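You operate a simulated robot arm through the tools that you are given. There is no shell and no other tool. Be economical: measure what you need, move in short steps, check, and stop when the job is done.

You are at the controls of a simulated two-armed robot. One attempt, no reset.

JOB
Tape the short carton shut at both ends.
Fine: first end with the carton slid up to the red bolt; second end with the bolt drawn, the blue stop set to the length on its lid and the carton slid up to the stop; one band between each pair of lines, none astray; leave the other cartons.

The check looks at the end state, three seconds after you hand in, the way a careful person would. Anything else that was tipped, shoved, dropped, spilled or broken makes it a failure. A push-on lid holds only when it is set on centred and level and pressed home; a screw cap is set on level and turned clockwise until tight.

ROBOT AND FRAMES
Two 6-joint arms with two-finger parallel grippers on one trunk, on a base that drives. Base frame: it is fixed to the floor where the robot stands at the start and does not move with it; the origin is under the middle of the robot, x ahead of it, y to its left, z up; the surface under the hand at the start is at about z = 0.78. Lengths are in m, angles in degrees, forces in N, time in s.
The left shoulder is at the start at [0.08, 0.216, 1.61], the right one opposite. With the tool pointing down near the work surface each hand reaches from about 0.1 to 0.62 m from the robot's upright axis, wherever it stands, measured 20 degrees to its own side. Places, roughly: blue length stop [0.5, 1, 0.8]; number three long carton [0.75, 1.5, 0.5]; number two long carton [0.75, 1.5, 0.75]; red bolt [0.5, 0.5, 0.8]. Payload 3.43 kg a hand.
The tool frame of a hand sits at the grasp point between the pads (the TCP): z along the fingers, y along the line on which they close. The tips reach 0.03 m beyond it. Largest opening 0.094 m; finger width 0.028, thickness 0.01; the body of the gripper, 0.05 by 0.096 m, starts 0.055 m behind the TCP.
Orientation is that of the tool frame in the base frame, as [roll, pitch, yaw] about the fixed x, y, z axes, in that order (R = Rz(yaw) Ry(pitch) Rx(roll)). With the fingers straight down and closing along the base's y, the tool's x points along the base's -x, its y along +y and its z along -z.

CONTROLS
- The arms move only by the tool step_arm. It takes "left_moves", "right_moves" or both (then of equal length, played together; a hand with none holds still); each is a list of rows, each an object of numbers (a shift or turn left out is 0, a gripper value left out holds the last): "tx", "ty", "tz": the shift along the tool's x, y, z in mm; "rx", "ry", "rz": the turn, a rotation vector about the tool's x, y, z in degrees; "jaw": the finger opening in mm, from 0 to 94. In form: [{"tx": .., "ty": .., "tz": .., "rx": .., "ry": .., "rz": .., "jaw": ..}, ...]. A call has 1 to 20 rows; each row shifts and turns the commanded pose from where the row before left it, along the tool's axes as they then stand. A row lasts 0.2 s, in which the tool goes at most 0.05 m and 8.6 degrees; a call with a longer step from one row to the next is refused whole, and so is a gripper value outside its range. Where a pose cannot be reached the arm comes as near as it can. A force on the tool above 90 N (or 10 N above the force at the start of the call, whichever is more), or a blocked arm, ends the call early, and 0.2 s more pass. Each finger travels about 0.072 m/s and halts on what it meets, pressing with about 32 N; the grip force reading is that of the motor and also rises with nothing between the fingers. The clock runs only during rows and for 0.2 s after the last one: add rows that do not move to give the fingers time. It gives the time, the measured TCP pose, the force on the tool (base axes), the opening and the grip force at its end, in the units of the frame above (readings bear some noise), with the torque about the TCP (base axes, N m) and any sound that the robot's microphone picked up, and new pictures: "pictures" is both (left out), scene, wrist or none (wrist: the cameras of the hands that moved).
- Cameras (640 x 400 px; columns grow to the right, rows downward): "scene" is now at [0.0915, 0.0402, 1.758]; the picture's right is [0.56, -0.83, 0.00], its down [-0.68, -0.46, -0.57] and it looks along [0.47, 0.32, -0.82] (base axes); focal length 258 px, centre (320, 200). "left" rides on the left gripper at [0.076, -0.014, -0.103] in its tool frame; the picture's right is [0.18, 0.98, 0.00], its down [-0.75, 0.14, -0.64] and it looks along [-0.63, 0.12, 0.77] (tool axes); focal length 243 px, centre (320, 200). "right" rides on the right gripper at [0.076, 0.014, -0.102] in its tool frame; the picture's right is [-0.18, 0.98, 0.00], its down [-0.75, -0.14, -0.64] and it looks along [-0.63, -0.12, 0.77] (tool axes); focal length 243 px, centre (320, 200). There is no depth. A picture from a camera that has moved, and an enlarged one, comes with that camera's place and axes in the base frame and with its lens.
- raise_lower(by): slides the trunk up (or, below 0, down) by that many m; the arms and the scene camera ride with it, the base frame stays. It gives what a move gives, with no picture.
- base_move(legs): drives the robot by 1 to 6 legs, each [ahead, left, turn to the left] in m, m and degrees, along the robot's own axes; the way and the turn of a leg run together, so that a leg with both is an arc; at most 1.5 m and 180 degrees a leg. The arms and the cameras ride along, it lands a little off, and it stops where it bumps. It gives what a move gives, and a new picture of the scene camera.
- pan_tilt(pan, tilt): turns the head with the scene camera to pan (to the left, within 86 degrees either way) and tilt (down, from -29 to 69), counted from straight ahead of the robot. It gives what a move gives, and a new picture of the scene camera.
- zoom(camera, box): a new picture of the part [left, top, right, bottom] of that camera's present view, enlarged. It takes no simulated time.
- finish_job(): hands the job in; it is judged then, once.

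Go step by step. Nothing tells you exact positions but the pictures and the camera data: compare them with the known pose of the tool, close in by small moves and look again before you grip or let go. The budget is 120 turns and 260 pictures, counting those below and the enlarged ones. Unless the task says otherwise, let go and move clear before handing in.

The tools are called after ">>>" by a JSON object that holds its "op" and its "data". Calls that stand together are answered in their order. step_arm: Moves the arms, as the interface text tells. Its arguments: {"type":"object","properties":{"left_moves":{"type":"array","items":{"type":"object","properties":{"tx":{"type":"number"},"ty":{"type":"number"},"tz":{"type":"number"},"rx":{"type":"number"},"ry":{"type":"number"},"rz":{"type":"number"},"jaw":{"type":"number"}}}},"right_moves":{"type":"array","items":{"type":"object","properties":{"tx":{"type":"number"},"ty":{"type":"number"},"tz":{"type":"number"},"rx":{"type":"number"},"ry":{"type":"number"},"rz":{"type":"number"},"jaw":{"type":"number"}}}},"pictures":{"type":"string","enum":["both","scene","wrist","none"]}},"required":[]} The other tools are called the same way: raise_lower (by) slides the trunk up or down; base_move (legs) drives the base; pan_tilt (pan, tilt) turns the head that bears the scene camera; zoom (camera, box) takes an enlarged picture of a part of a camera's view; finish_job () hands the job in.

At the start:

```text
time_s: 0.0
left_ee_pos: [0.3161, 0.3873, 0.9998]
left_ee_rot: [-180.0, 0.1, -180.0]
left_force: [-0.4, 1.9, -0.3]
left_moment: [0.03, 0.01, 0.0]
left_width: 0.0939
left_grip_force: 0.1
right_ee_pos: [0.6386, 0.0137, 1.195]
right_ee_rot: [-179.9, 0.0, -180.0]
right_force: [-0.1, -0.5, 0.1]
right_moment: [0.02, 0.03, 0.0]
right_width: 0.0941
right_grip_force: 0.1
trunk travel left (down, up): [-0.84, 0.0]
robot x, y, heading: [0.0006, 0.0047, 0.1]
head pan, tilt: [33.9, 55.6]
```

scene: 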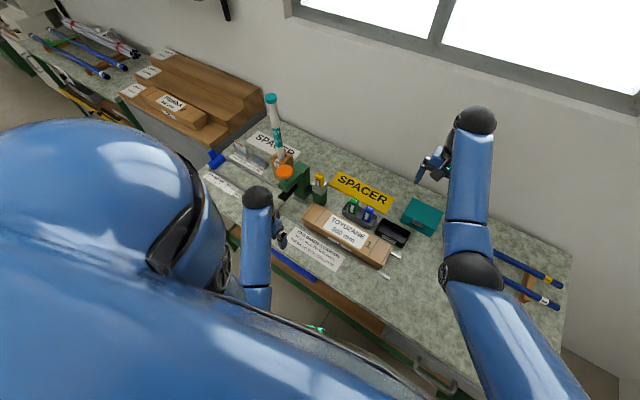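
right: 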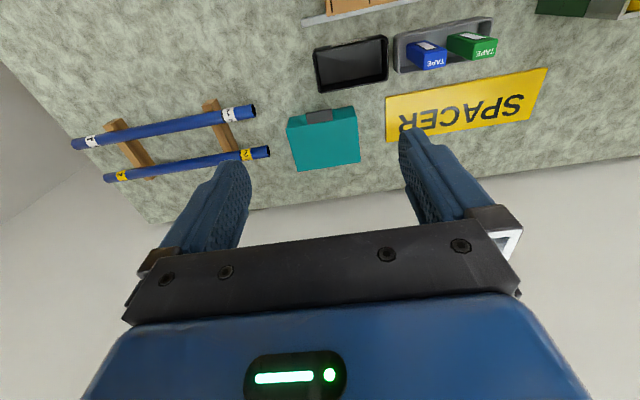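
left: 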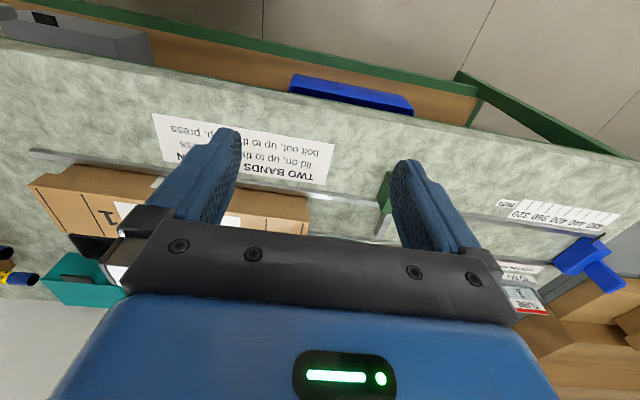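

I see a bench with a track holding a carton marked about "260 mm", a taper head, a red bolt and a blue stop. I'll look closer at the labels first.

>>> {"op": "zoom", "data": {"camera": "scene", "box": [200, 80, 420, 290]}}

>>> {"op": "zoom", "data": {"camera": "left", "box": [0, 60, 640, 320]}}

>>> {"op": "zoom", "data": {"camera": "scene", "box": [100, 40, 320, 200]}}

```text
1.90 times, centred on (310, 185) of scene
camera zoom: at [0.0915, 0.0402, 1.758], right [0.56, -0.83, 0.0], down [-0.68, -0.46, -0.57], along [0.47, 0.32, -0.82], focal length 490 px, centre (339, 229)
```

zoom: 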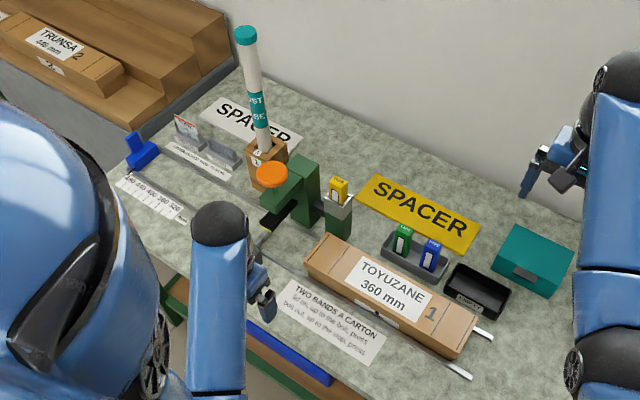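

```text
1.00 times, centred on (320, 190) of left (not enlarged: the box is as wide or as high as the picture)
camera zoom: at [0.2405, 0.3745, 1.1026], right [-0.18, 0.98, 0.0], down [0.75, 0.14, 0.64], along [0.63, 0.12, -0.77], focal length 243 px, centre (320, 210)
```

zoom: 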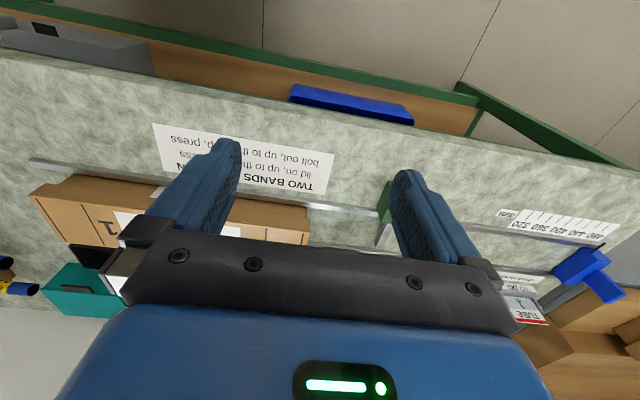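

```text
2.50 times, centred on (210, 120) of scene
camera zoom: at [0.0915, 0.0402, 1.758], right [0.56, -0.83, 0.0], down [-0.68, -0.46, -0.57], along [0.47, 0.32, -0.82], focal length 644 px, centre (595, 400)
```

zoom: 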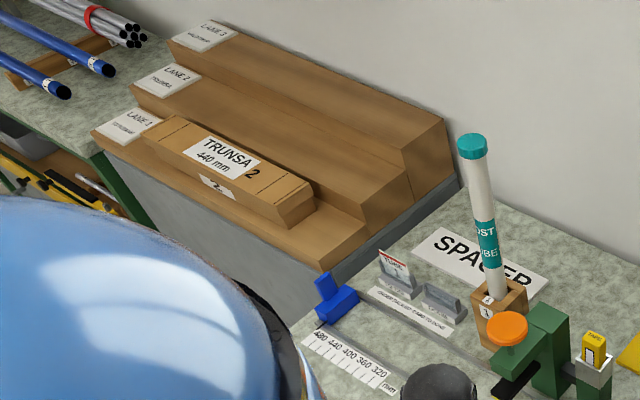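

The carton on the track is number 1, 360 mm. I'll zoom in on the machine, the carton, the scale and the notices.

>>> {"op": "zoom", "data": {"camera": "scene", "box": [260, 140, 340, 200]}}

>>> {"op": "zoom", "data": {"camera": "scene", "box": [270, 195, 410, 285]}}

>>> {"op": "zoom", "data": {"camera": "scene", "box": [195, 120, 295, 200]}}

>>> {"op": "zoom", "data": {"camera": "left", "box": [140, 90, 400, 240]}}

```text
6.67 times, centred on (300, 170) of scene
camera zoom: at [0.0915, 0.0402, 1.758], right [0.56, -0.83, 0.0], down [-0.68, -0.46, -0.57], along [0.47, 0.32, -0.82], focal length 1717 px, centre (453, 400)
```

zoom: 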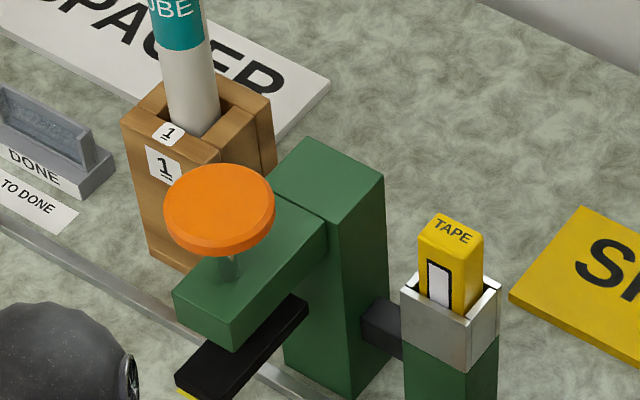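

```text
4.44 times, centred on (340, 240) of scene
camera zoom: at [0.0915, 0.0402, 1.758], right [0.56, -0.83, 0.0], down [-0.68, -0.46, -0.57], along [0.47, 0.32, -0.82], focal length 1144 px, centre (231, 22)
```

zoom: 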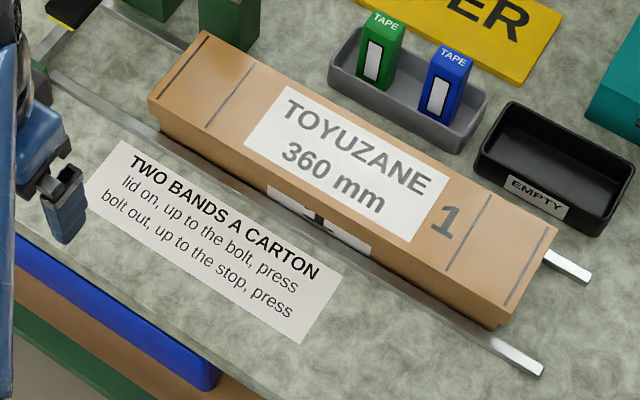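

```text
5.00 times, centred on (245, 160) of scene
camera zoom: at [0.0915, 0.0402, 1.758], right [0.56, -0.83, 0.0], down [-0.68, -0.46, -0.57], along [0.47, 0.32, -0.82], focal length 1287 px, centre (695, 400)
```

zoom: 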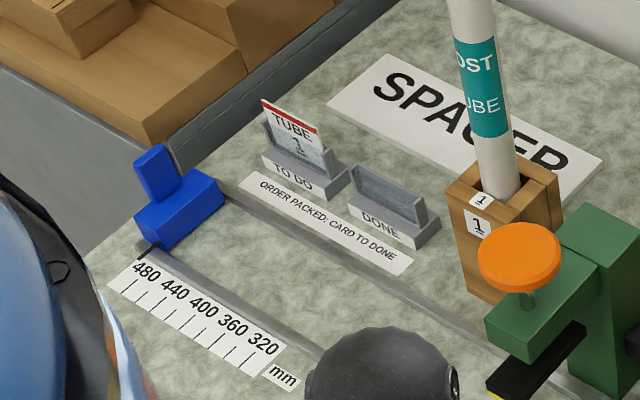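

```text
2.46 times, centred on (270, 165) of left
camera zoom: at [0.2405, 0.3745, 1.1026], right [-0.18, 0.98, 0.0], down [0.75, 0.14, 0.64], along [0.63, 0.12, -0.77], focal length 597 px, centre (443, 286)
```

zoom: 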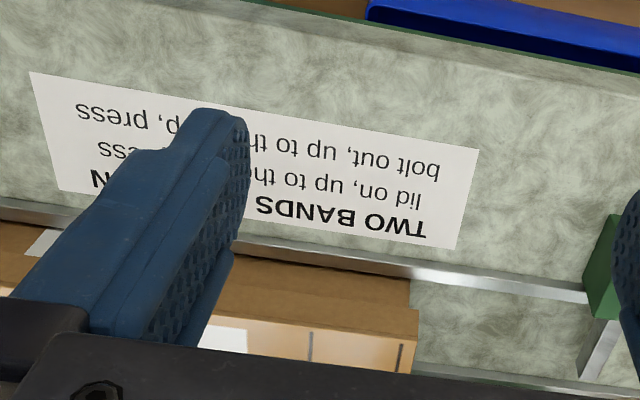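

Next I'll check the tape windows and the carton ends closely, to see whether the loaded tape is empty and the lid is fully on.

>>> {"op": "zoom", "data": {"camera": "scene", "box": [305, 165, 337, 185]}}

>>> {"op": "zoom", "data": {"camera": "scene", "box": [335, 190, 385, 225]}}

>>> {"op": "zoom", "data": {"camera": "scene", "box": [350, 225, 400, 275]}}

>>> {"op": "zoom", "data": {"camera": "scene", "box": [270, 180, 360, 250]}}

```text
16.00 times, centred on (321, 175) of scene
camera zoom: at [0.0915, 0.0402, 1.758], right [0.56, -0.83, 0.0], down [-0.68, -0.46, -0.57], along [0.47, 0.32, -0.82], focal length 4120 px, centre (304, 600)
```

zoom: 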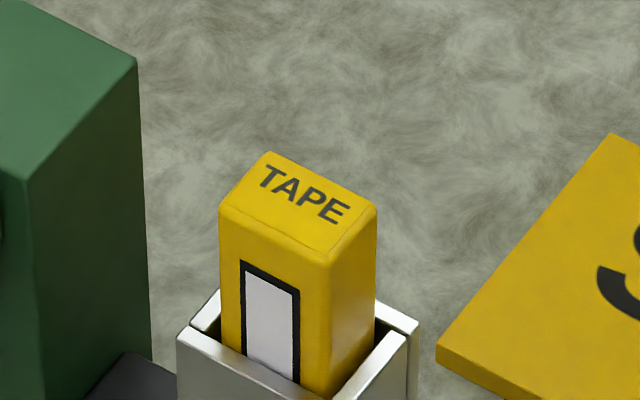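

```text
11.43 times, centred on (360, 208) of scene
camera zoom: at [0.0915, 0.0402, 1.758], right [0.56, -0.83, 0.0], down [-0.68, -0.46, -0.57], along [0.47, 0.32, -0.82], focal length 2943 px, centre (-137, 114)
```

zoom: 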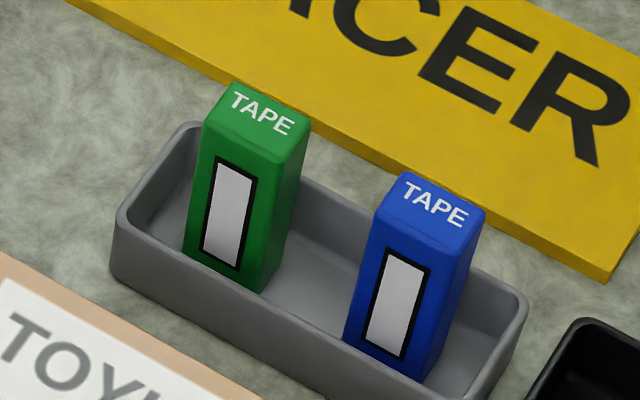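

```text
8.00 times, centred on (375, 250) of scene
camera zoom: at [0.0915, 0.0402, 1.758], right [0.56, -0.83, 0.0], down [-0.68, -0.46, -0.57], along [0.47, 0.32, -0.82], focal length 2060 px, centre (-120, -200)
```

zoom: 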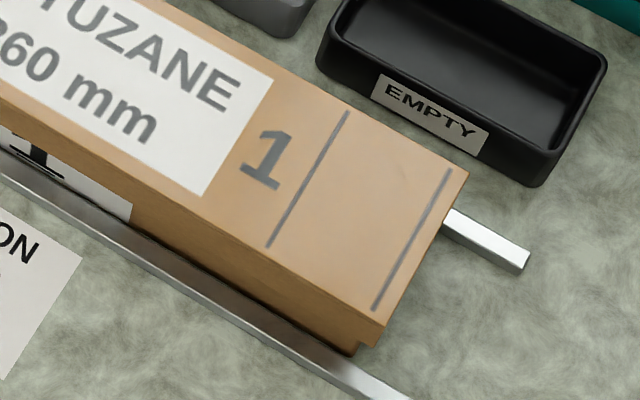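

```text
5.71 times, centred on (315, 215) of scene
camera zoom: at [0.0915, 0.0402, 1.758], right [0.56, -0.83, 0.0], down [-0.68, -0.46, -0.57], along [0.47, 0.32, -0.82], focal length 1471 px, centre (349, 114)
```

zoom: 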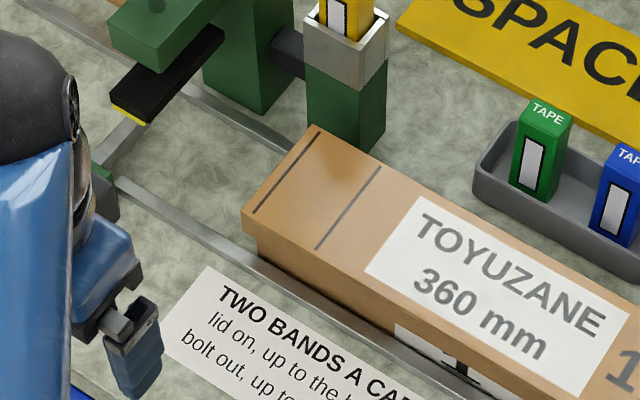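

The lid is on, and the loaded tape looks full. I'll lift the left hand out of the way to see the bolt and the track.

>>> {"op": "step_arm", "data": {"left_moves": [{"tz": -50}, {"tz": -50}, {"tz": -50}, {"tz": -50}, {"ty": -40}, {"ty": -40}], "pictures": "both"}}

```text
time_s: 1.4
left_ee_pos: [0.3155, 0.3065, 1.0431]
left_ee_rot: [179.9, 0.1, -179.9]
left_force: [-0.6, -0.5, 0.1]
left_moment: [-0.01, 0.02, -0.03]
left_width: 0.0938
left_grip_force: 0.0
left hand out of reach, approached as far as the arm can: row 1, 2, 3, 4
right_ee_pos: [0.637, 0.0114, 1.1954]
right_ee_rot: [179.9, 0.1, -179.9]
right_force: [-0.2, -0.5, 0.7]
right_moment: [0.01, -0.02, -0.05]
right_width: 0.094
right_grip_force: 0.0
trunk travel left (down, up): [-0.84, 0.0]
robot x, y, heading: [-0.0048, 0.0016, 0.1]
head pan, tilt: [33.9, 55.6]
camera scene: at [0.0904, 0.0382, 1.7582], right [0.56, -0.83, 0.0], down [-0.68, -0.46, -0.57], along [0.47, 0.32, -0.82], focal length 258 px, centre (320, 200)
camera left: at [0.2395, 0.2925, 1.146], right [-0.19, 0.98, 0.0], down [0.75, 0.14, 0.64], along [0.63, 0.12, -0.76], focal length 243 px, centre (320, 200)
```

scene: 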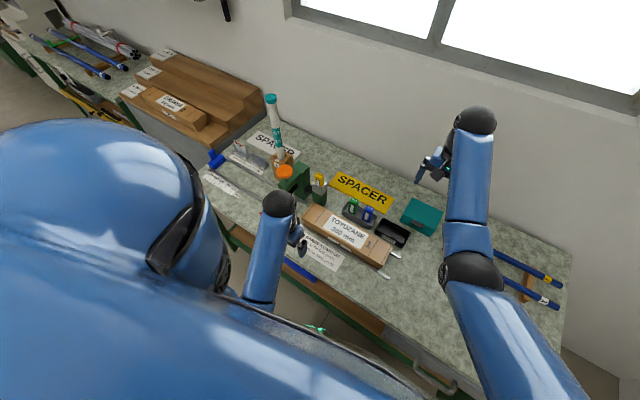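
left: 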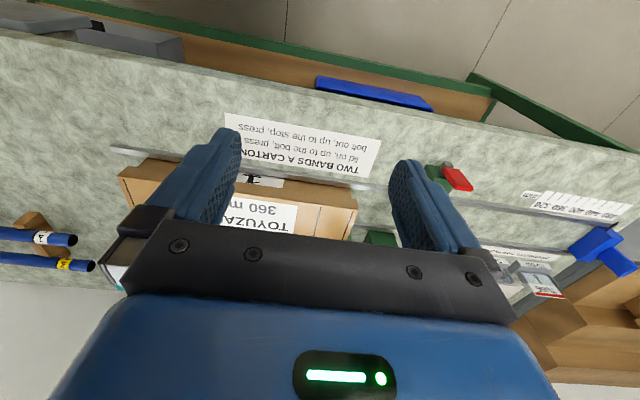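

The red bolt is on the near side of the track. I'll zoom in on it.

>>> {"op": "zoom", "data": {"camera": "left", "box": [400, 140, 500, 210]}}

>>> {"op": "zoom", "data": {"camera": "scene", "box": [200, 140, 310, 220]}}

```text
5.71 times, centred on (450, 175) of left
camera zoom: at [0.2395, 0.2925, 1.146], right [-0.19, 0.98, 0.0], down [0.75, 0.14, 0.64], along [0.63, 0.12, -0.76], focal length 1386 px, centre (-423, 343)
```

zoom: 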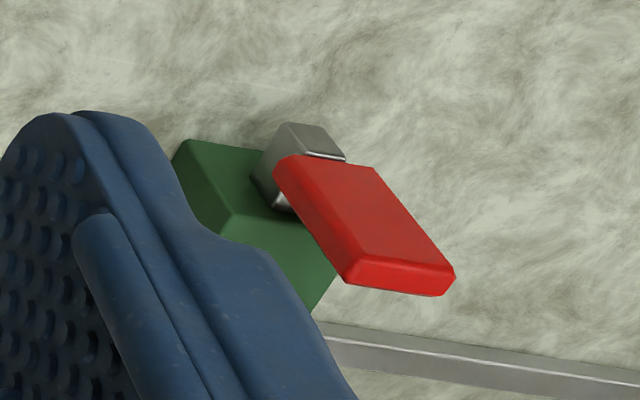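

```text
5.00 times, centred on (255, 180) of scene
camera zoom: at [0.0904, 0.0382, 1.7582], right [0.56, -0.83, 0.0], down [-0.68, -0.46, -0.57], along [0.47, 0.32, -0.82], focal length 1287 px, centre (645, 300)
```

zoom: 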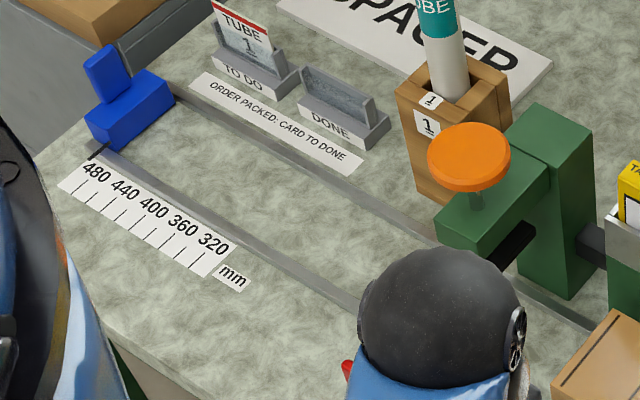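

The bolt sits at about y = 0.53 on the near side with a red fin handle, and the press knob is near (0.56, 0.51). I'll draw the right hand back, then drive left about 0.28 m.

>>> {"op": "step_arm", "data": {"right_moves": [{"tx": 45}, {"tx": 45}, {"tx": 45}, {"tx": 45}], "pictures": "none"}}

>>> {"op": "base_move", "data": {"legs": [[0, 0.28, 0]]}}

>>> {"op": "pan_tilt", "data": {"pan": 10, "tilt": 55}}

```text
time_s: 2.4
left_ee_pos: [0.315, 0.3074, 1.0446]
left_ee_rot: [-180.0, 0.1, -179.9]
left_force: [-0.2, -0.1, 0.6]
left_moment: [-0.01, -0.01, 0.01]
left_width: 0.0941
left_grip_force: 0.1
right_ee_pos: [0.5251, 0.0488, 1.1109]
right_ee_rot: [180.0, 0.1, 179.9]
right_force: [-0.6, 0.9, 0.8]
right_moment: [-0.03, 0.03, 0.03]
right_width: 0.0943
right_grip_force: 0.1
right hand out of reach, approached as far as the arm can: row 1, 2, 3, 4
trunk travel left (down, up): [-0.84, 0.0]
robot x, y, heading: [-0.0023, -0.0019, 0.2]
head pan, tilt: [33.9, 55.6]
```

```text
time_s: 4.3
left_ee_pos: [0.3145, 0.5841, 1.0439]
left_ee_rot: [179.8, 0.0, -179.8]
left_force: [0.1, -0.5, 0.3]
left_moment: [0.03, 0.05, -0.02]
left_width: 0.0941
left_grip_force: 0.0
right_ee_pos: [0.5251, 0.3254, 1.1102]
right_ee_rot: [179.8, 0.0, -179.9]
right_force: [0.8, -0.6, -0.6]
right_moment: [-0.01, -0.01, -0.02]
right_width: 0.0941
right_grip_force: 0.1
trunk travel left (down, up): [-0.84, 0.0]
robot x, y, heading: [-0.0037, 0.2792, 0.1]
head pan, tilt: [33.9, 55.6]
camera scene: at [0.0911, 0.3138, 1.7582], right [0.56, -0.83, 0.0], down [-0.68, -0.46, -0.57], along [0.47, 0.32, -0.82], focal length 258 px, centre (320, 200)
```

scene: 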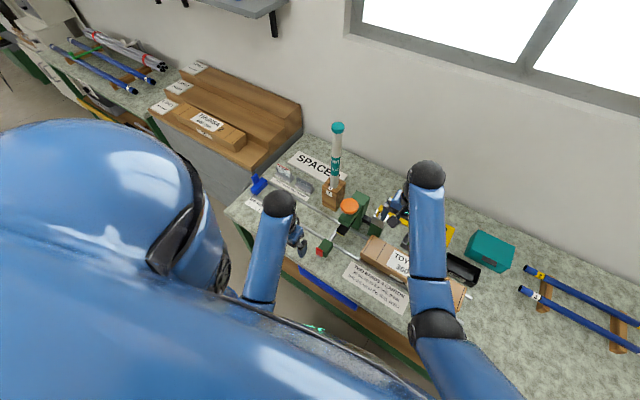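

```text
time_s: 5.2
left_ee_pos: [0.3134, 0.5875, 1.0428]
left_ee_rot: [180.0, 0.2, -179.8]
left_force: [0.0, -0.7, -0.6]
left_moment: [0.0, -0.03, -0.01]
left_width: 0.0944
left_grip_force: 0.0
right_ee_pos: [0.5254, 0.3284, 1.1098]
right_ee_rot: [-180.0, 0.0, -179.8]
right_force: [0.7, 0.6, -0.1]
right_moment: [0.01, 0.01, -0.03]
right_width: 0.0937
right_grip_force: 0.2
trunk travel left (down, up): [-0.84, 0.0]
robot x, y, heading: [-0.0012, 0.279, 0.2]
head pan, tilt: [10.0, 55.0]
camera scene: at [0.1027, 0.2929, 1.7587], right [0.18, -0.98, 0.0], down [-0.81, -0.15, -0.57], along [0.56, 0.1, -0.82], focal length 258 px, centre (320, 200)
```

scene: 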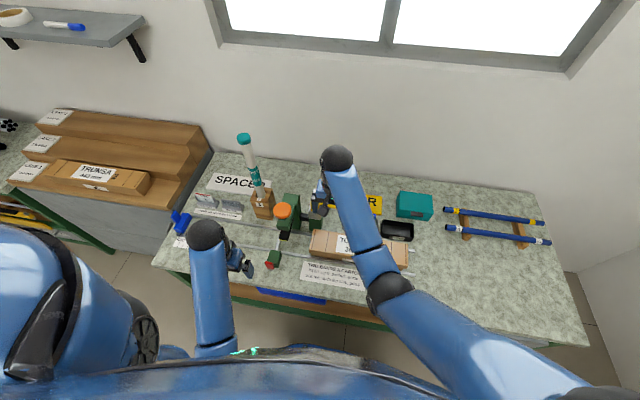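

The view is clear now. I'll zoom in to measure the bolt, press and carton.

>>> {"op": "zoom", "data": {"camera": "scene", "box": [250, 190, 330, 280]}}

>>> {"op": "zoom", "data": {"camera": "scene", "box": [300, 215, 420, 290]}}

>>> {"op": "zoom", "data": {"camera": "left", "box": [0, 0, 640, 200]}}

>>> {"op": "zoom", "data": {"camera": "right", "box": [0, 0, 640, 300]}}

```text
4.44 times, centred on (290, 235) of scene
camera zoom: at [0.1027, 0.2929, 1.7587], right [0.18, -0.98, 0.0], down [-0.81, -0.15, -0.57], along [0.56, 0.1, -0.82], focal length 1144 px, centre (453, 44)
```

zoom: 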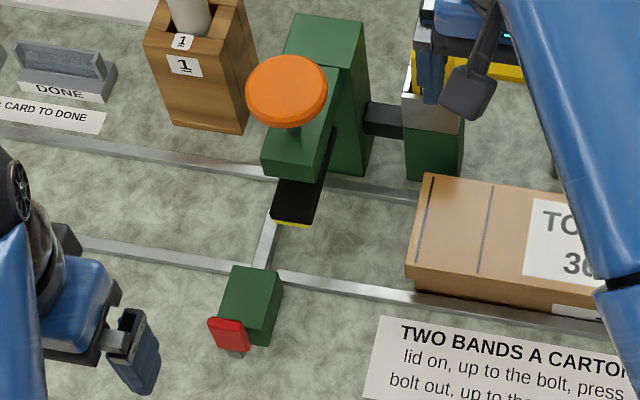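

```text
5.33 times, centred on (360, 252) of scene
camera zoom: at [0.1027, 0.2929, 1.7587], right [0.18, -0.98, 0.0], down [-0.81, -0.15, -0.57], along [0.56, 0.1, -0.82], focal length 1373 px, centre (107, -80)
```

zoom: 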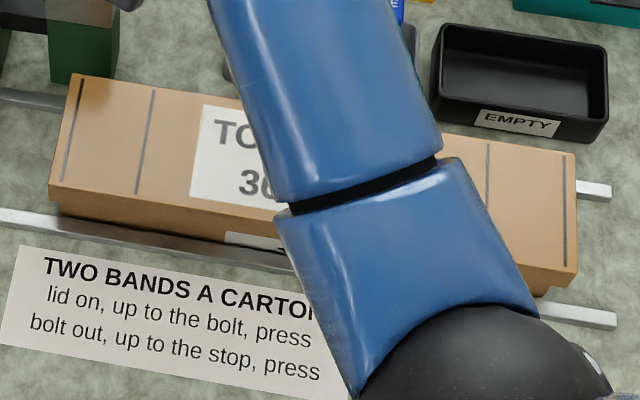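

```text
1.00 times, centred on (320, 100) of left (not enlarged: the box is as wide or as high as the picture)
camera zoom: at [0.2388, 0.5741, 1.1451], right [-0.19, 0.98, 0.0], down [0.75, 0.14, 0.64], along [0.63, 0.12, -0.77], focal length 243 px, centre (320, 300)
```

zoom: 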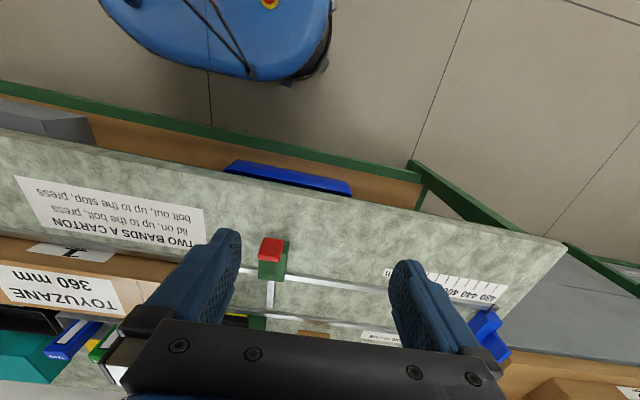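

```text
1.00 times, centred on (320, 150) of right (not enlarged: the box is as wide or as high as the picture)
camera zoom: at [0.4485, 0.3445, 1.2129], right [0.18, 0.98, 0.0], down [0.75, -0.14, 0.64], along [0.63, -0.12, -0.77], focal length 243 px, centre (320, 250)
```

zoom: 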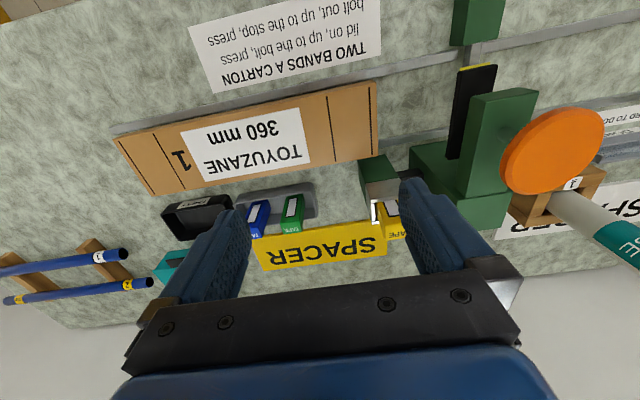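

Triangulation puts the knob at (0.533, 0.497, 1.03), the bolt rod at y ≈ 0.53, and the carton at y 0.045–0.404 and x 0.49–0.585. I'll take the right hand, fingers closed, to just beyond the carton's right end.

>>> {"op": "step_arm", "data": {"right_moves": [{"ty": -45, "jaw": 0}, {"ty": -45}, {"ty": -45}, {"ty": -45}, {"ty": -45}, {"ty": -45}, {"ty": -45}, {"ty": -35, "tx": -10}, {"tz": 45}, {"tz": 45}, {"tz": 45}], "pictures": "both"}}

```text
time_s: 7.6
left_ee_pos: [0.3152, 0.5866, 1.0423]
left_ee_rot: [180.0, 0.0, -179.9]
left_force: [0.2, 0.4, -0.9]
left_moment: [0.01, 0.0, -0.04]
left_width: 0.0942
left_grip_force: 0.0
right_ee_pos: [0.5537, -0.016, 0.9449]
right_ee_rot: [-179.9, 0.0, -179.9]
right_force: [0.0, 0.0, 0.4]
right_moment: [0.0, 0.0, 0.04]
right_width: 0.0
right_grip_force: 32.4
right hand out of reach, approached as far as the arm can: row 1, 2, 3, 4, 5
trunk travel left (down, up): [-0.84, 0.0]
robot x, y, heading: [-0.0004, 0.2784, 0.2]
head pan, tilt: [10.0, 55.0]
camera scene: at [0.1035, 0.2908, 1.7587], right [0.18, -0.98, 0.0], down [-0.81, -0.14, -0.57], along [0.56, 0.1, -0.82], focal length 258 px, centre (320, 200)
camera right: at [0.4774, 0.0003, 1.0476], right [0.18, 0.98, 0.0], down [0.75, -0.14, 0.64], along [0.63, -0.12, -0.77], focal length 243 px, centre (320, 200)
```

scene: 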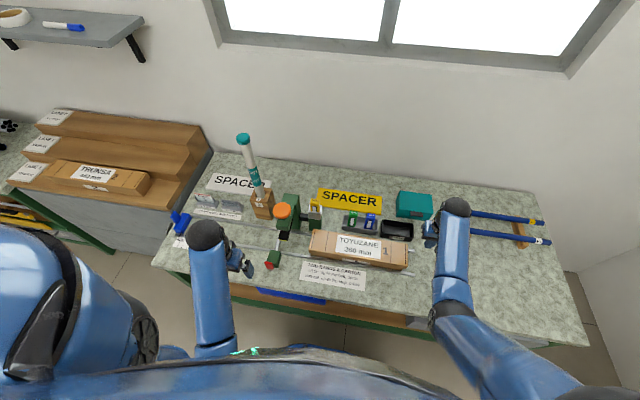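
right: 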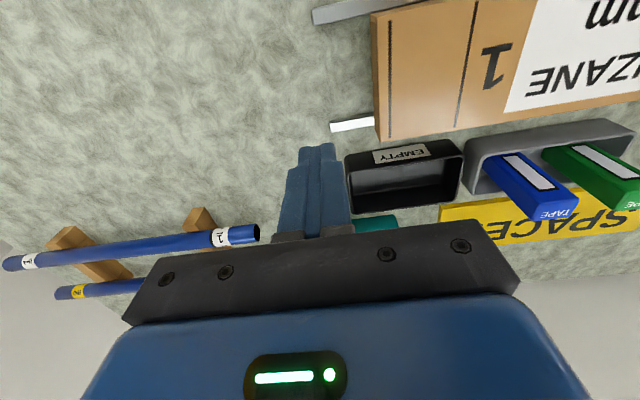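

The carton's right end is at y ≈ 0.035–0.04 and its middle at x ≈ 0.54. I'll lower the hand beside it.

>>> {"op": "step_arm", "data": {"right_moves": [{"tx": 14, "tz": 35}, {"tz": 40}, {"tz": 30}], "pictures": "wrist"}}

>>> {"op": "zoom", "data": {"camera": "scene", "box": [370, 200, 470, 290]}}

```text
time_s: 8.4
left_ee_pos: [0.3145, 0.5862, 1.0431]
left_ee_rot: [-180.0, 0.1, -179.7]
left_force: [0.2, -0.5, 0.2]
left_moment: [-0.01, 0.0, 0.02]
left_width: 0.0939
left_grip_force: 0.0
right_ee_pos: [0.541, -0.0147, 0.8385]
right_ee_rot: [-180.0, 0.0, -180.0]
right_force: [0.6, -1.1, -1.0]
right_moment: [-0.02, 0.01, 0.01]
right_width: 0.0
right_grip_force: 32.1
trunk travel left (down, up): [-0.84, 0.0]
robot x, y, heading: [0.0002, 0.2765, 0.4]
head pan, tilt: [10.0, 55.0]
camera right: at [0.4642, -0.0002, 0.9414], right [0.18, 0.98, 0.0], down [0.75, -0.14, 0.64], along [0.63, -0.12, -0.77], focal length 243 px, centre (320, 200)
```

right: 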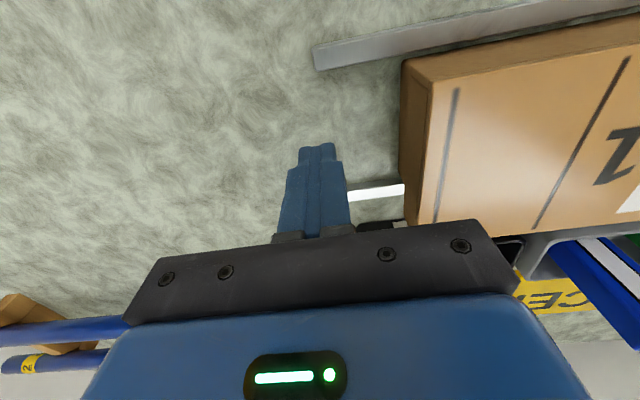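

```text
4.44 times, centred on (420, 245) of scene
camera zoom: at [0.105, 0.291, 1.7586], right [0.18, -0.98, 0.0], down [-0.81, -0.14, -0.57], along [0.56, 0.1, -0.82], focal length 1144 px, centre (-124, 0)
```

zoom: 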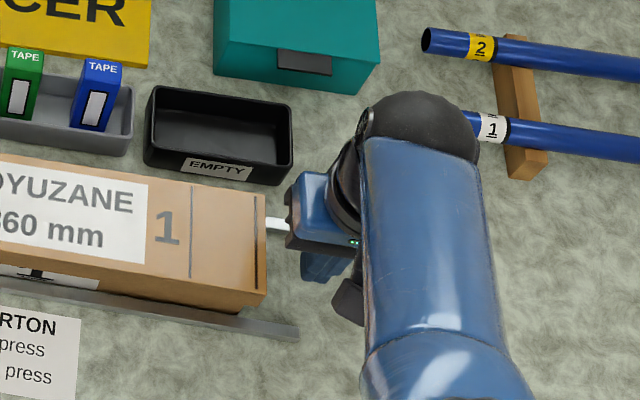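

The hand is in place behind the carton. I'll push it toward the bolt in modest steps.

>>> {"op": "step_arm", "data": {"right_moves": [{"ty": 20}, {"ty": 15}, {"ty": 15}, {"ty": 15}, {"ty": 15}, {"ty": 15}, {"ty": 15}], "pictures": "none"}}

>>> {"op": "zoom", "data": {"camera": "scene", "box": [250, 190, 410, 290]}}

```text
time_s: 10.0
left_ee_pos: [0.314, 0.5864, 1.043]
left_ee_rot: [179.9, 0.1, -179.9]
left_force: [0.0, 0.1, -0.4]
left_moment: [0.0, 0.01, 0.0]
left_width: 0.0939
left_grip_force: 0.1
right_ee_pos: [0.5388, 0.0953, 0.8393]
right_ee_rot: [-180.0, 0.0, -179.8]
right_force: [0.8, 0.1, -0.2]
right_moment: [0.01, 0.01, 0.0]
right_width: 0.0
right_grip_force: 32.1
trunk travel left (down, up): [-0.84, 0.0]
robot x, y, heading: [-0.0025, 0.281, 0.1]
head pan, tilt: [10.0, 55.0]
```

```text
4.00 times, centred on (330, 240) of scene
camera zoom: at [0.1026, 0.292, 1.7587], right [0.18, -0.98, 0.0], down [-0.81, -0.14, -0.57], along [0.56, 0.1, -0.82], focal length 1030 px, centre (280, 40)
```

zoom: 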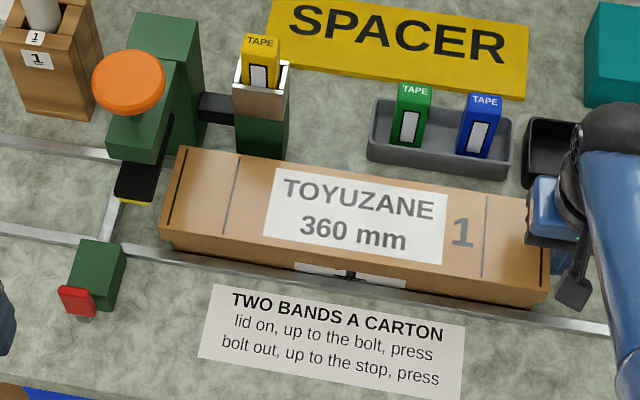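

The carton slides well, with about 40–50 mm left. I'll continue.

>>> {"op": "step_arm", "data": {"right_moves": [{"ty": 10}, {"ty": 10}, {"ty": 10}], "pictures": "none"}}

>>> {"op": "zoom", "data": {"camera": "scene", "box": [260, 210, 330, 270]}}

```text
time_s: 10.8
left_ee_pos: [0.3141, 0.5862, 1.0424]
left_ee_rot: [-179.9, 0.1, -179.9]
left_force: [0.2, -0.6, -0.5]
left_moment: [0.0, 0.05, -0.03]
left_width: 0.094
left_grip_force: 0.1
right_ee_pos: [0.5391, 0.1246, 0.8404]
right_ee_rot: [-180.0, 0.0, -179.9]
right_force: [0.4, -0.5, 0.1]
right_moment: [0.0, 0.03, 0.02]
right_width: 0.0
right_grip_force: 32.1
trunk travel left (down, up): [-0.84, 0.0]
robot x, y, heading: [-0.0001, 0.2772, 0.3]
head pan, tilt: [10.0, 55.0]
```

```text
6.67 times, centred on (295, 240) of scene
camera zoom: at [0.1028, 0.2919, 1.7587], right [0.18, -0.98, 0.0], down [-0.81, -0.14, -0.57], along [0.56, 0.1, -0.82], focal length 1717 px, centre (487, -67)
```

zoom: 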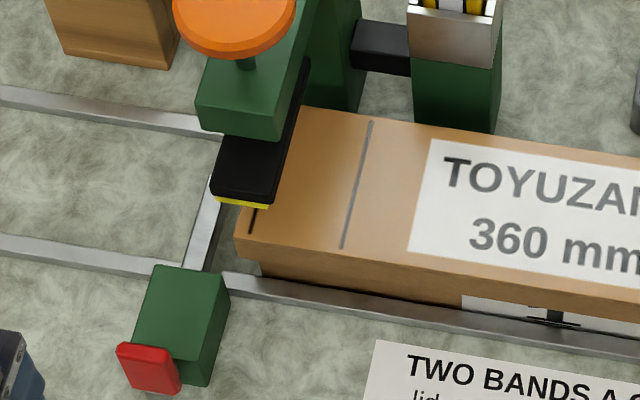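

Around 15–20 mm to go; I'll push in small steps, watching the force.

>>> {"op": "step_arm", "data": {"right_moves": [{"ty": 7}, {"ty": 6}], "pictures": "none"}}

>>> {"op": "zoom", "data": {"camera": "scene", "box": [260, 210, 330, 270]}}

```text
time_s: 11.4
left_ee_pos: [0.3151, 0.5877, 1.0423]
left_ee_rot: [179.9, 0.2, -179.7]
left_force: [-0.3, 0.5, 0.2]
left_moment: [0.02, 0.01, 0.03]
left_width: 0.0943
left_grip_force: 0.0
right_ee_pos: [0.5387, 0.1391, 0.839]
right_ee_rot: [-179.9, 0.0, -179.9]
right_force: [-0.8, -0.2, 0.8]
right_moment: [0.01, 0.03, 0.01]
right_width: 0.0
right_grip_force: 31.6
trunk travel left (down, up): [-0.84, 0.0]
robot x, y, heading: [-0.0027, 0.279, 0.1]
head pan, tilt: [10.0, 55.0]
```

```text
6.67 times, centred on (295, 240) of scene
camera zoom: at [0.1028, 0.292, 1.7587], right [0.18, -0.98, 0.0], down [-0.81, -0.14, -0.57], along [0.56, 0.1, -0.82], focal length 1717 px, centre (487, -67)
```

zoom: 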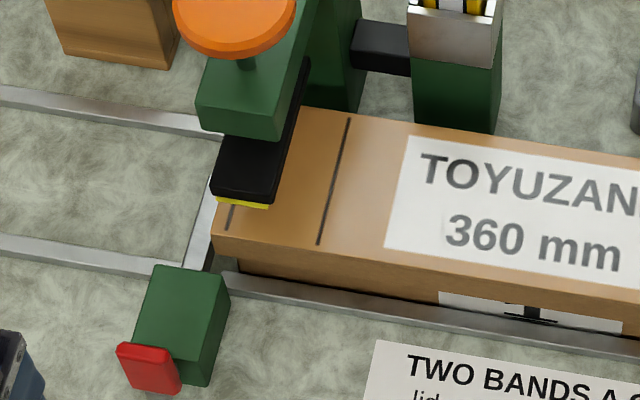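

>>> {"op": "step_arm", "data": {"right_moves": [{"ty": 4}, {"ty": 4}], "pictures": "none"}}

>>> {"op": "zoom", "data": {"camera": "scene", "box": [260, 210, 330, 270]}}

```text
time_s: 12.0
left_ee_pos: [0.3139, 0.5864, 1.0428]
left_ee_rot: [-180.0, 0.0, -179.8]
left_force: [0.4, -0.2, 0.2]
left_moment: [0.01, 0.01, -0.01]
left_width: 0.0939
left_grip_force: 0.0
right_ee_pos: [0.5386, 0.147, 0.8395]
right_ee_rot: [180.0, 0.0, -179.8]
right_force: [-0.5, 0.5, 1.1]
right_moment: [-0.05, 0.0, -0.02]
right_width: 0.0001
right_grip_force: 31.9
trunk travel left (down, up): [-0.84, 0.0]
robot x, y, heading: [0.0032, 0.2783, 0.3]
head pan, tilt: [10.0, 55.0]
```

```text
6.67 times, centred on (295, 240) of scene
camera zoom: at [0.1028, 0.2919, 1.7587], right [0.18, -0.98, 0.0], down [-0.81, -0.14, -0.57], along [0.56, 0.1, -0.82], focal length 1717 px, centre (487, -67)
```

zoom: 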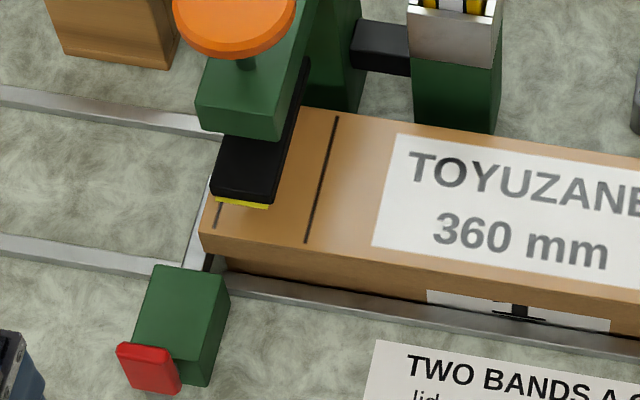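

>>> {"op": "step_arm", "data": {"right_moves": [{"ty": 3}, {"ty": 3}], "pictures": "none"}}

>>> {"op": "zoom", "data": {"camera": "scene", "box": [260, 210, 330, 270]}}

>>> {"op": "zoom", "data": {"camera": "left", "box": [100, 0, 340, 160]}}

```text
time_s: 12.6
left_ee_pos: [0.3148, 0.586, 1.043]
left_ee_rot: [-180.0, 0.1, -179.8]
left_force: [-0.4, 0.4, 0.2]
left_moment: [0.01, 0.0, 0.03]
left_width: 0.0937
left_grip_force: 0.1
right_ee_pos: [0.5375, 0.1524, 0.8385]
right_ee_rot: [-180.0, 0.0, -180.0]
right_force: [1.4, -0.6, 0.0]
right_moment: [0.01, 0.02, 0.0]
right_width: 0.0001
right_grip_force: 32.2
trunk travel left (down, up): [-0.84, 0.0]
robot x, y, heading: [0.0005, 0.2818, 0.2]
head pan, tilt: [10.0, 55.0]
```

```text
6.67 times, centred on (295, 240) of scene
camera zoom: at [0.1028, 0.2918, 1.7587], right [0.18, -0.98, 0.0], down [-0.81, -0.14, -0.57], along [0.56, 0.1, -0.82], focal length 1717 px, centre (487, -67)
```

zoom: 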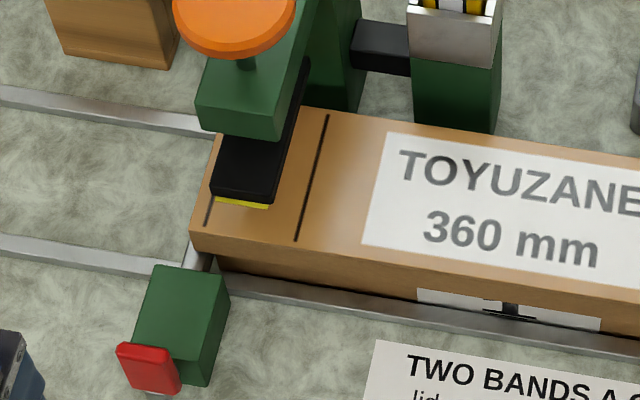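

```text
2.50 times, centred on (220, 80) of left
camera zoom: at [0.2389, 0.5734, 1.1453], right [-0.19, 0.98, 0.0], down [0.75, 0.14, 0.64], along [0.63, 0.12, -0.77], focal length 606 px, centre (570, 500)
```

zoom: 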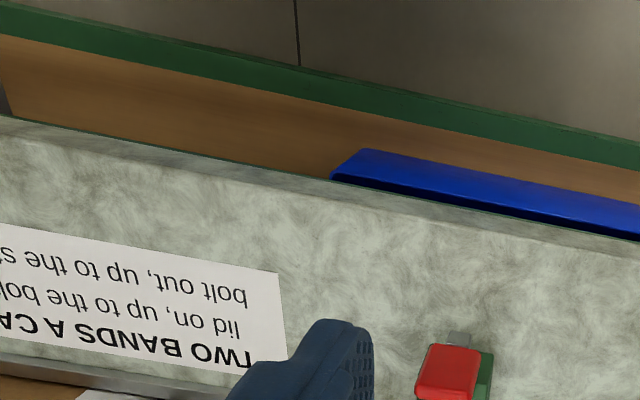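

>>> {"op": "step_arm", "data": {"right_moves": [{"ty": 3}, {"ty": 2}], "pictures": "none"}}

>>> {"op": "zoom", "data": {"camera": "scene", "box": [265, 225, 305, 255]}}

```text
time_s: 13.2
left_ee_pos: [0.3153, 0.5843, 1.0442]
left_ee_rot: [179.8, 0.2, -179.9]
left_force: [0.5, 0.2, 0.1]
left_moment: [-0.04, -0.01, -0.03]
left_width: 0.094
left_grip_force: 0.0
right_ee_pos: [0.5374, 0.1529, 0.839]
right_ee_rot: [-179.9, 0.0, -180.0]
right_force: [0.7, -15.6, 1.6]
right_moment: [0.09, 0.0, -0.01]
right_width: 0.0
right_grip_force: 32.3
trunk travel left (down, up): [-0.84, 0.0]
robot x, y, heading: [-0.001, 0.2745, 0.4]
head pan, tilt: [10.0, 55.0]
```

```text
13.33 times, centred on (285, 240) of scene
camera zoom: at [0.1027, 0.2873, 1.7588], right [0.18, -0.98, 0.0], down [-0.81, -0.14, -0.57], along [0.56, 0.1, -0.82], focal length 3433 px, centre (787, -333)
```

zoom: 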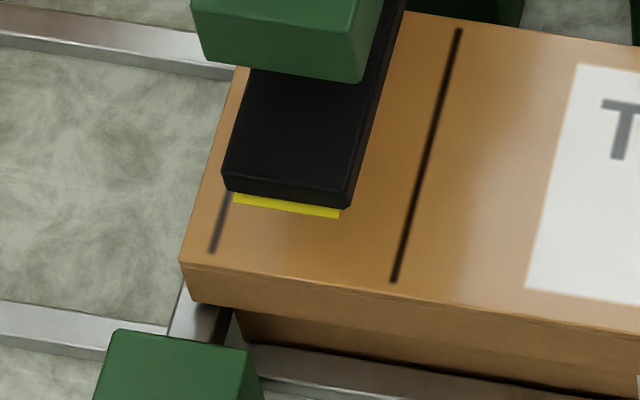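

The force rose to 15 N and the carton stopped at the bolt; the outer line lies just left of the head. I'll keep the right hand there as backing and bring the left hand, closed, above the knob.

>>> {"op": "step_arm", "data": {"left_moves": [{"jaw": 0}, {"tx": -45, "tz": -20}, {"tx": -45, "tz": -20}, {"tx": -45, "tz": -20}, {"tx": -45}, {"tx": -38}], "pictures": "none"}}

>>> {"op": "step_arm", "data": {"left_moves": [{"ty": -30}, {"ty": -30}, {"ty": -28}], "pictures": "both"}}

```text
time_s: 14.6
left_ee_pos: [0.5363, 0.5839, 1.0535]
left_ee_rot: [179.7, 0.1, -179.8]
left_force: [-0.3, 0.4, -1.4]
left_moment: [0.0, -0.01, 0.0]
left_width: 0.0004
left_grip_force: 32.3
left hand out of reach, approached as far as the arm can: row 2, 3, 4
right_ee_pos: [0.5376, 0.1535, 0.8381]
right_ee_rot: [179.9, 0.0, -179.9]
right_force: [0.0, -25.6, 1.7]
right_moment: [0.15, 0.05, 0.01]
right_width: 0.0
right_grip_force: 32.3
trunk travel left (down, up): [-0.84, 0.0]
robot x, y, heading: [-0.0014, 0.2772, -0.3]
head pan, tilt: [10.0, 55.0]
```

```text
time_s: 15.3
left_ee_pos: [0.5359, 0.5379, 1.0529]
left_ee_rot: [178.4, 0.3, -177.7]
left_force: [3.7, 14.9, -8.5]
left_moment: [0.39, -0.07, 0.0]
left_width: 0.0002
left_grip_force: 31.7
right_ee_pos: [0.5375, 0.1524, 0.8395]
right_ee_rot: [-178.9, 0.0, -179.9]
right_force: [-2.5, -7.3, 4.5]
right_moment: [0.09, -0.01, 0.01]
right_width: 0.0001
right_grip_force: 32.2
trunk travel left (down, up): [-0.84, 0.0]
robot x, y, heading: [-0.0004, 0.2756, 0.2]
head pan, tilt: [10.0, 55.0]
stopped in row 3 (left hand): the force on the tool passed its limit at 100 N (the readings are from after the stop); the commanded pose is now the measured one
camera scene: at [0.1024, 0.2968, 1.7586], right [0.18, -0.98, 0.0], down [-0.81, -0.15, -0.57], along [0.56, 0.1, -0.82], focal length 258 px, centre (320, 200)
camera left: at [0.4608, 0.5195, 1.1552], right [-0.22, 0.97, 0.03], down [0.74, 0.15, 0.65], along [0.63, 0.17, -0.76], focal length 243 px, centre (320, 200)
```

scene: 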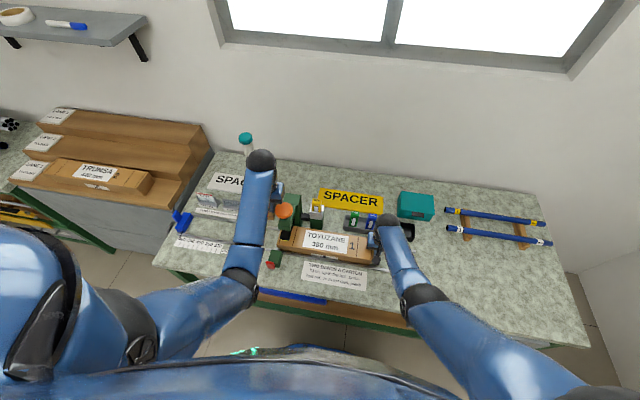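
left: 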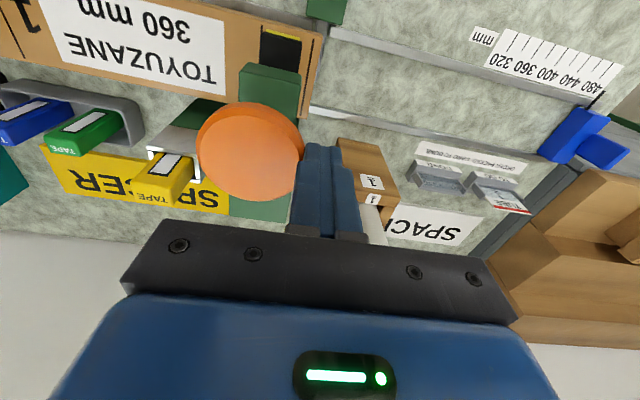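

I bumped the knob sideways because the hand didn't rise as commanded. I'll back off, raise, and check that nothing shifted.

>>> {"op": "step_arm", "data": {"left_moves": [{"ty": 25}, {"ty": 20}, {"tz": -35}, {"tz": -35}], "pictures": "both"}}

>>> {"op": "zoom", "data": {"camera": "scene", "box": [260, 190, 420, 290]}}

```text
time_s: 16.4
left_ee_pos: [0.5515, 0.5836, 1.0889]
left_ee_rot: [178.4, 0.3, -177.8]
left_force: [-0.2, 0.4, 0.0]
left_moment: [-0.02, 0.05, 0.0]
left_width: 0.0
left_grip_force: 32.4
left hand out of reach, approached as far as the arm can: row 3, 4
right_ee_pos: [0.5408, 0.1512, 0.8383]
right_ee_rot: [-179.0, -0.1, -179.8]
right_force: [0.2, -3.4, 0.8]
right_moment: [0.01, -0.03, 0.0]
right_width: 0.0001
right_grip_force: 31.8
trunk travel left (down, up): [-0.84, 0.0]
robot x, y, heading: [0.0022, 0.2784, 0.5]
head pan, tilt: [10.0, 55.0]
camera scene: at [0.1042, 0.2928, 1.7586], right [0.18, -0.98, 0.0], down [-0.81, -0.15, -0.57], along [0.56, 0.1, -0.82], focal length 258 px, centre (320, 200)
camera left: at [0.4766, 0.5648, 1.191], right [-0.22, 0.97, 0.03], down [0.75, 0.15, 0.65], along [0.63, 0.16, -0.76], focal length 243 px, centre (320, 200)
```

scene: 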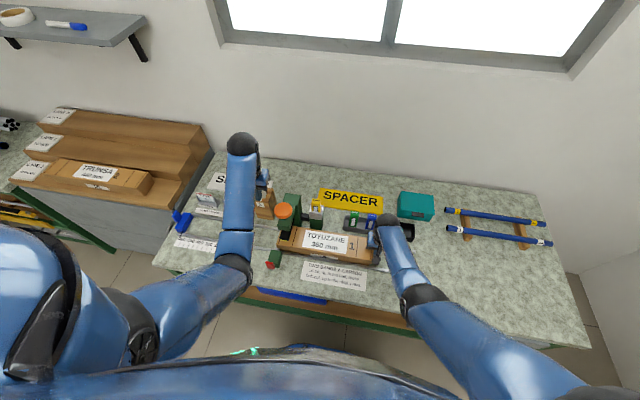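
left: 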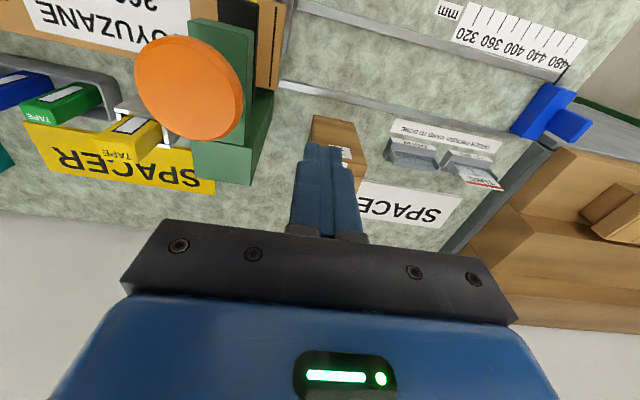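

```text
4.00 times, centred on (340, 240) of scene
camera zoom: at [0.1042, 0.2928, 1.7586], right [0.18, -0.98, 0.0], down [-0.81, -0.15, -0.57], along [0.56, 0.1, -0.82], focal length 1030 px, centre (240, 40)
```

zoom: 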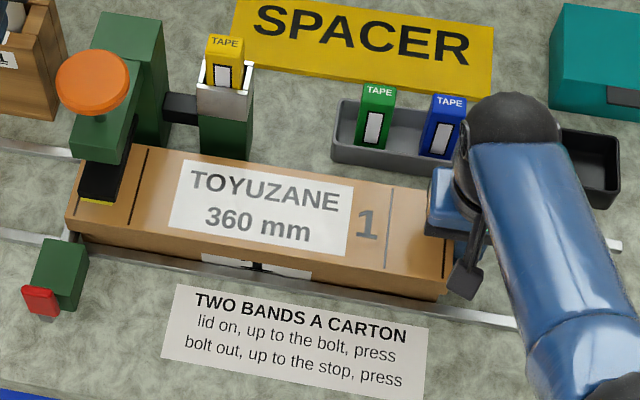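

Nothing shifted. Now I'll move the left hand over the knob, with its tips at z ≈ 1.06.

>>> {"op": "step_arm", "data": {"left_moves": [{"ty": -30, "tx": 8}, {"ty": -30, "tx": 4}, {"ty": -26, "tx": 4}], "pictures": "both"}}

```text
time_s: 17.1
left_ee_pos: [0.5434, 0.498, 1.0792]
left_ee_rot: [178.4, 0.3, -177.9]
left_force: [0.7, 0.4, 1.1]
left_moment: [0.01, 0.04, -0.01]
left_width: 0.0001
left_grip_force: 31.5
left hand out of reach, approached as far as the arm can: row 1, 2
right_ee_pos: [0.5391, 0.151, 0.8383]
right_ee_rot: [-178.9, 0.0, -179.7]
right_force: [0.4, -0.8, 0.5]
right_moment: [0.01, 0.01, 0.02]
right_width: 0.0003
right_grip_force: 31.6
trunk travel left (down, up): [-0.84, 0.0]
robot x, y, heading: [0.0025, 0.2774, 0.6]
head pan, tilt: [10.0, 55.0]
camera scene: at [0.1031, 0.2928, 1.7587], right [0.18, -0.98, 0.0], down [-0.81, -0.15, -0.57], along [0.56, 0.1, -0.82], focal length 258 px, centre (320, 200)
camera left: at [0.4678, 0.4788, 1.1815], right [-0.22, 0.97, 0.03], down [0.74, 0.15, 0.65], along [0.63, 0.16, -0.76], focal length 243 px, centre (320, 200)
```

scene: 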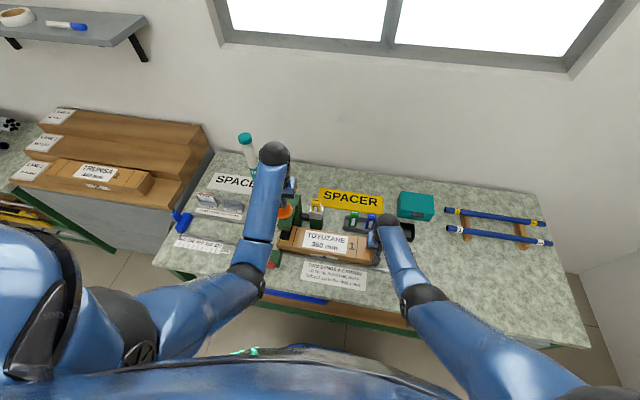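
left: 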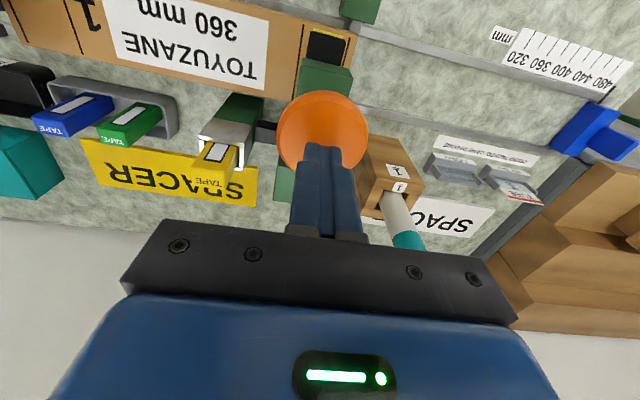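

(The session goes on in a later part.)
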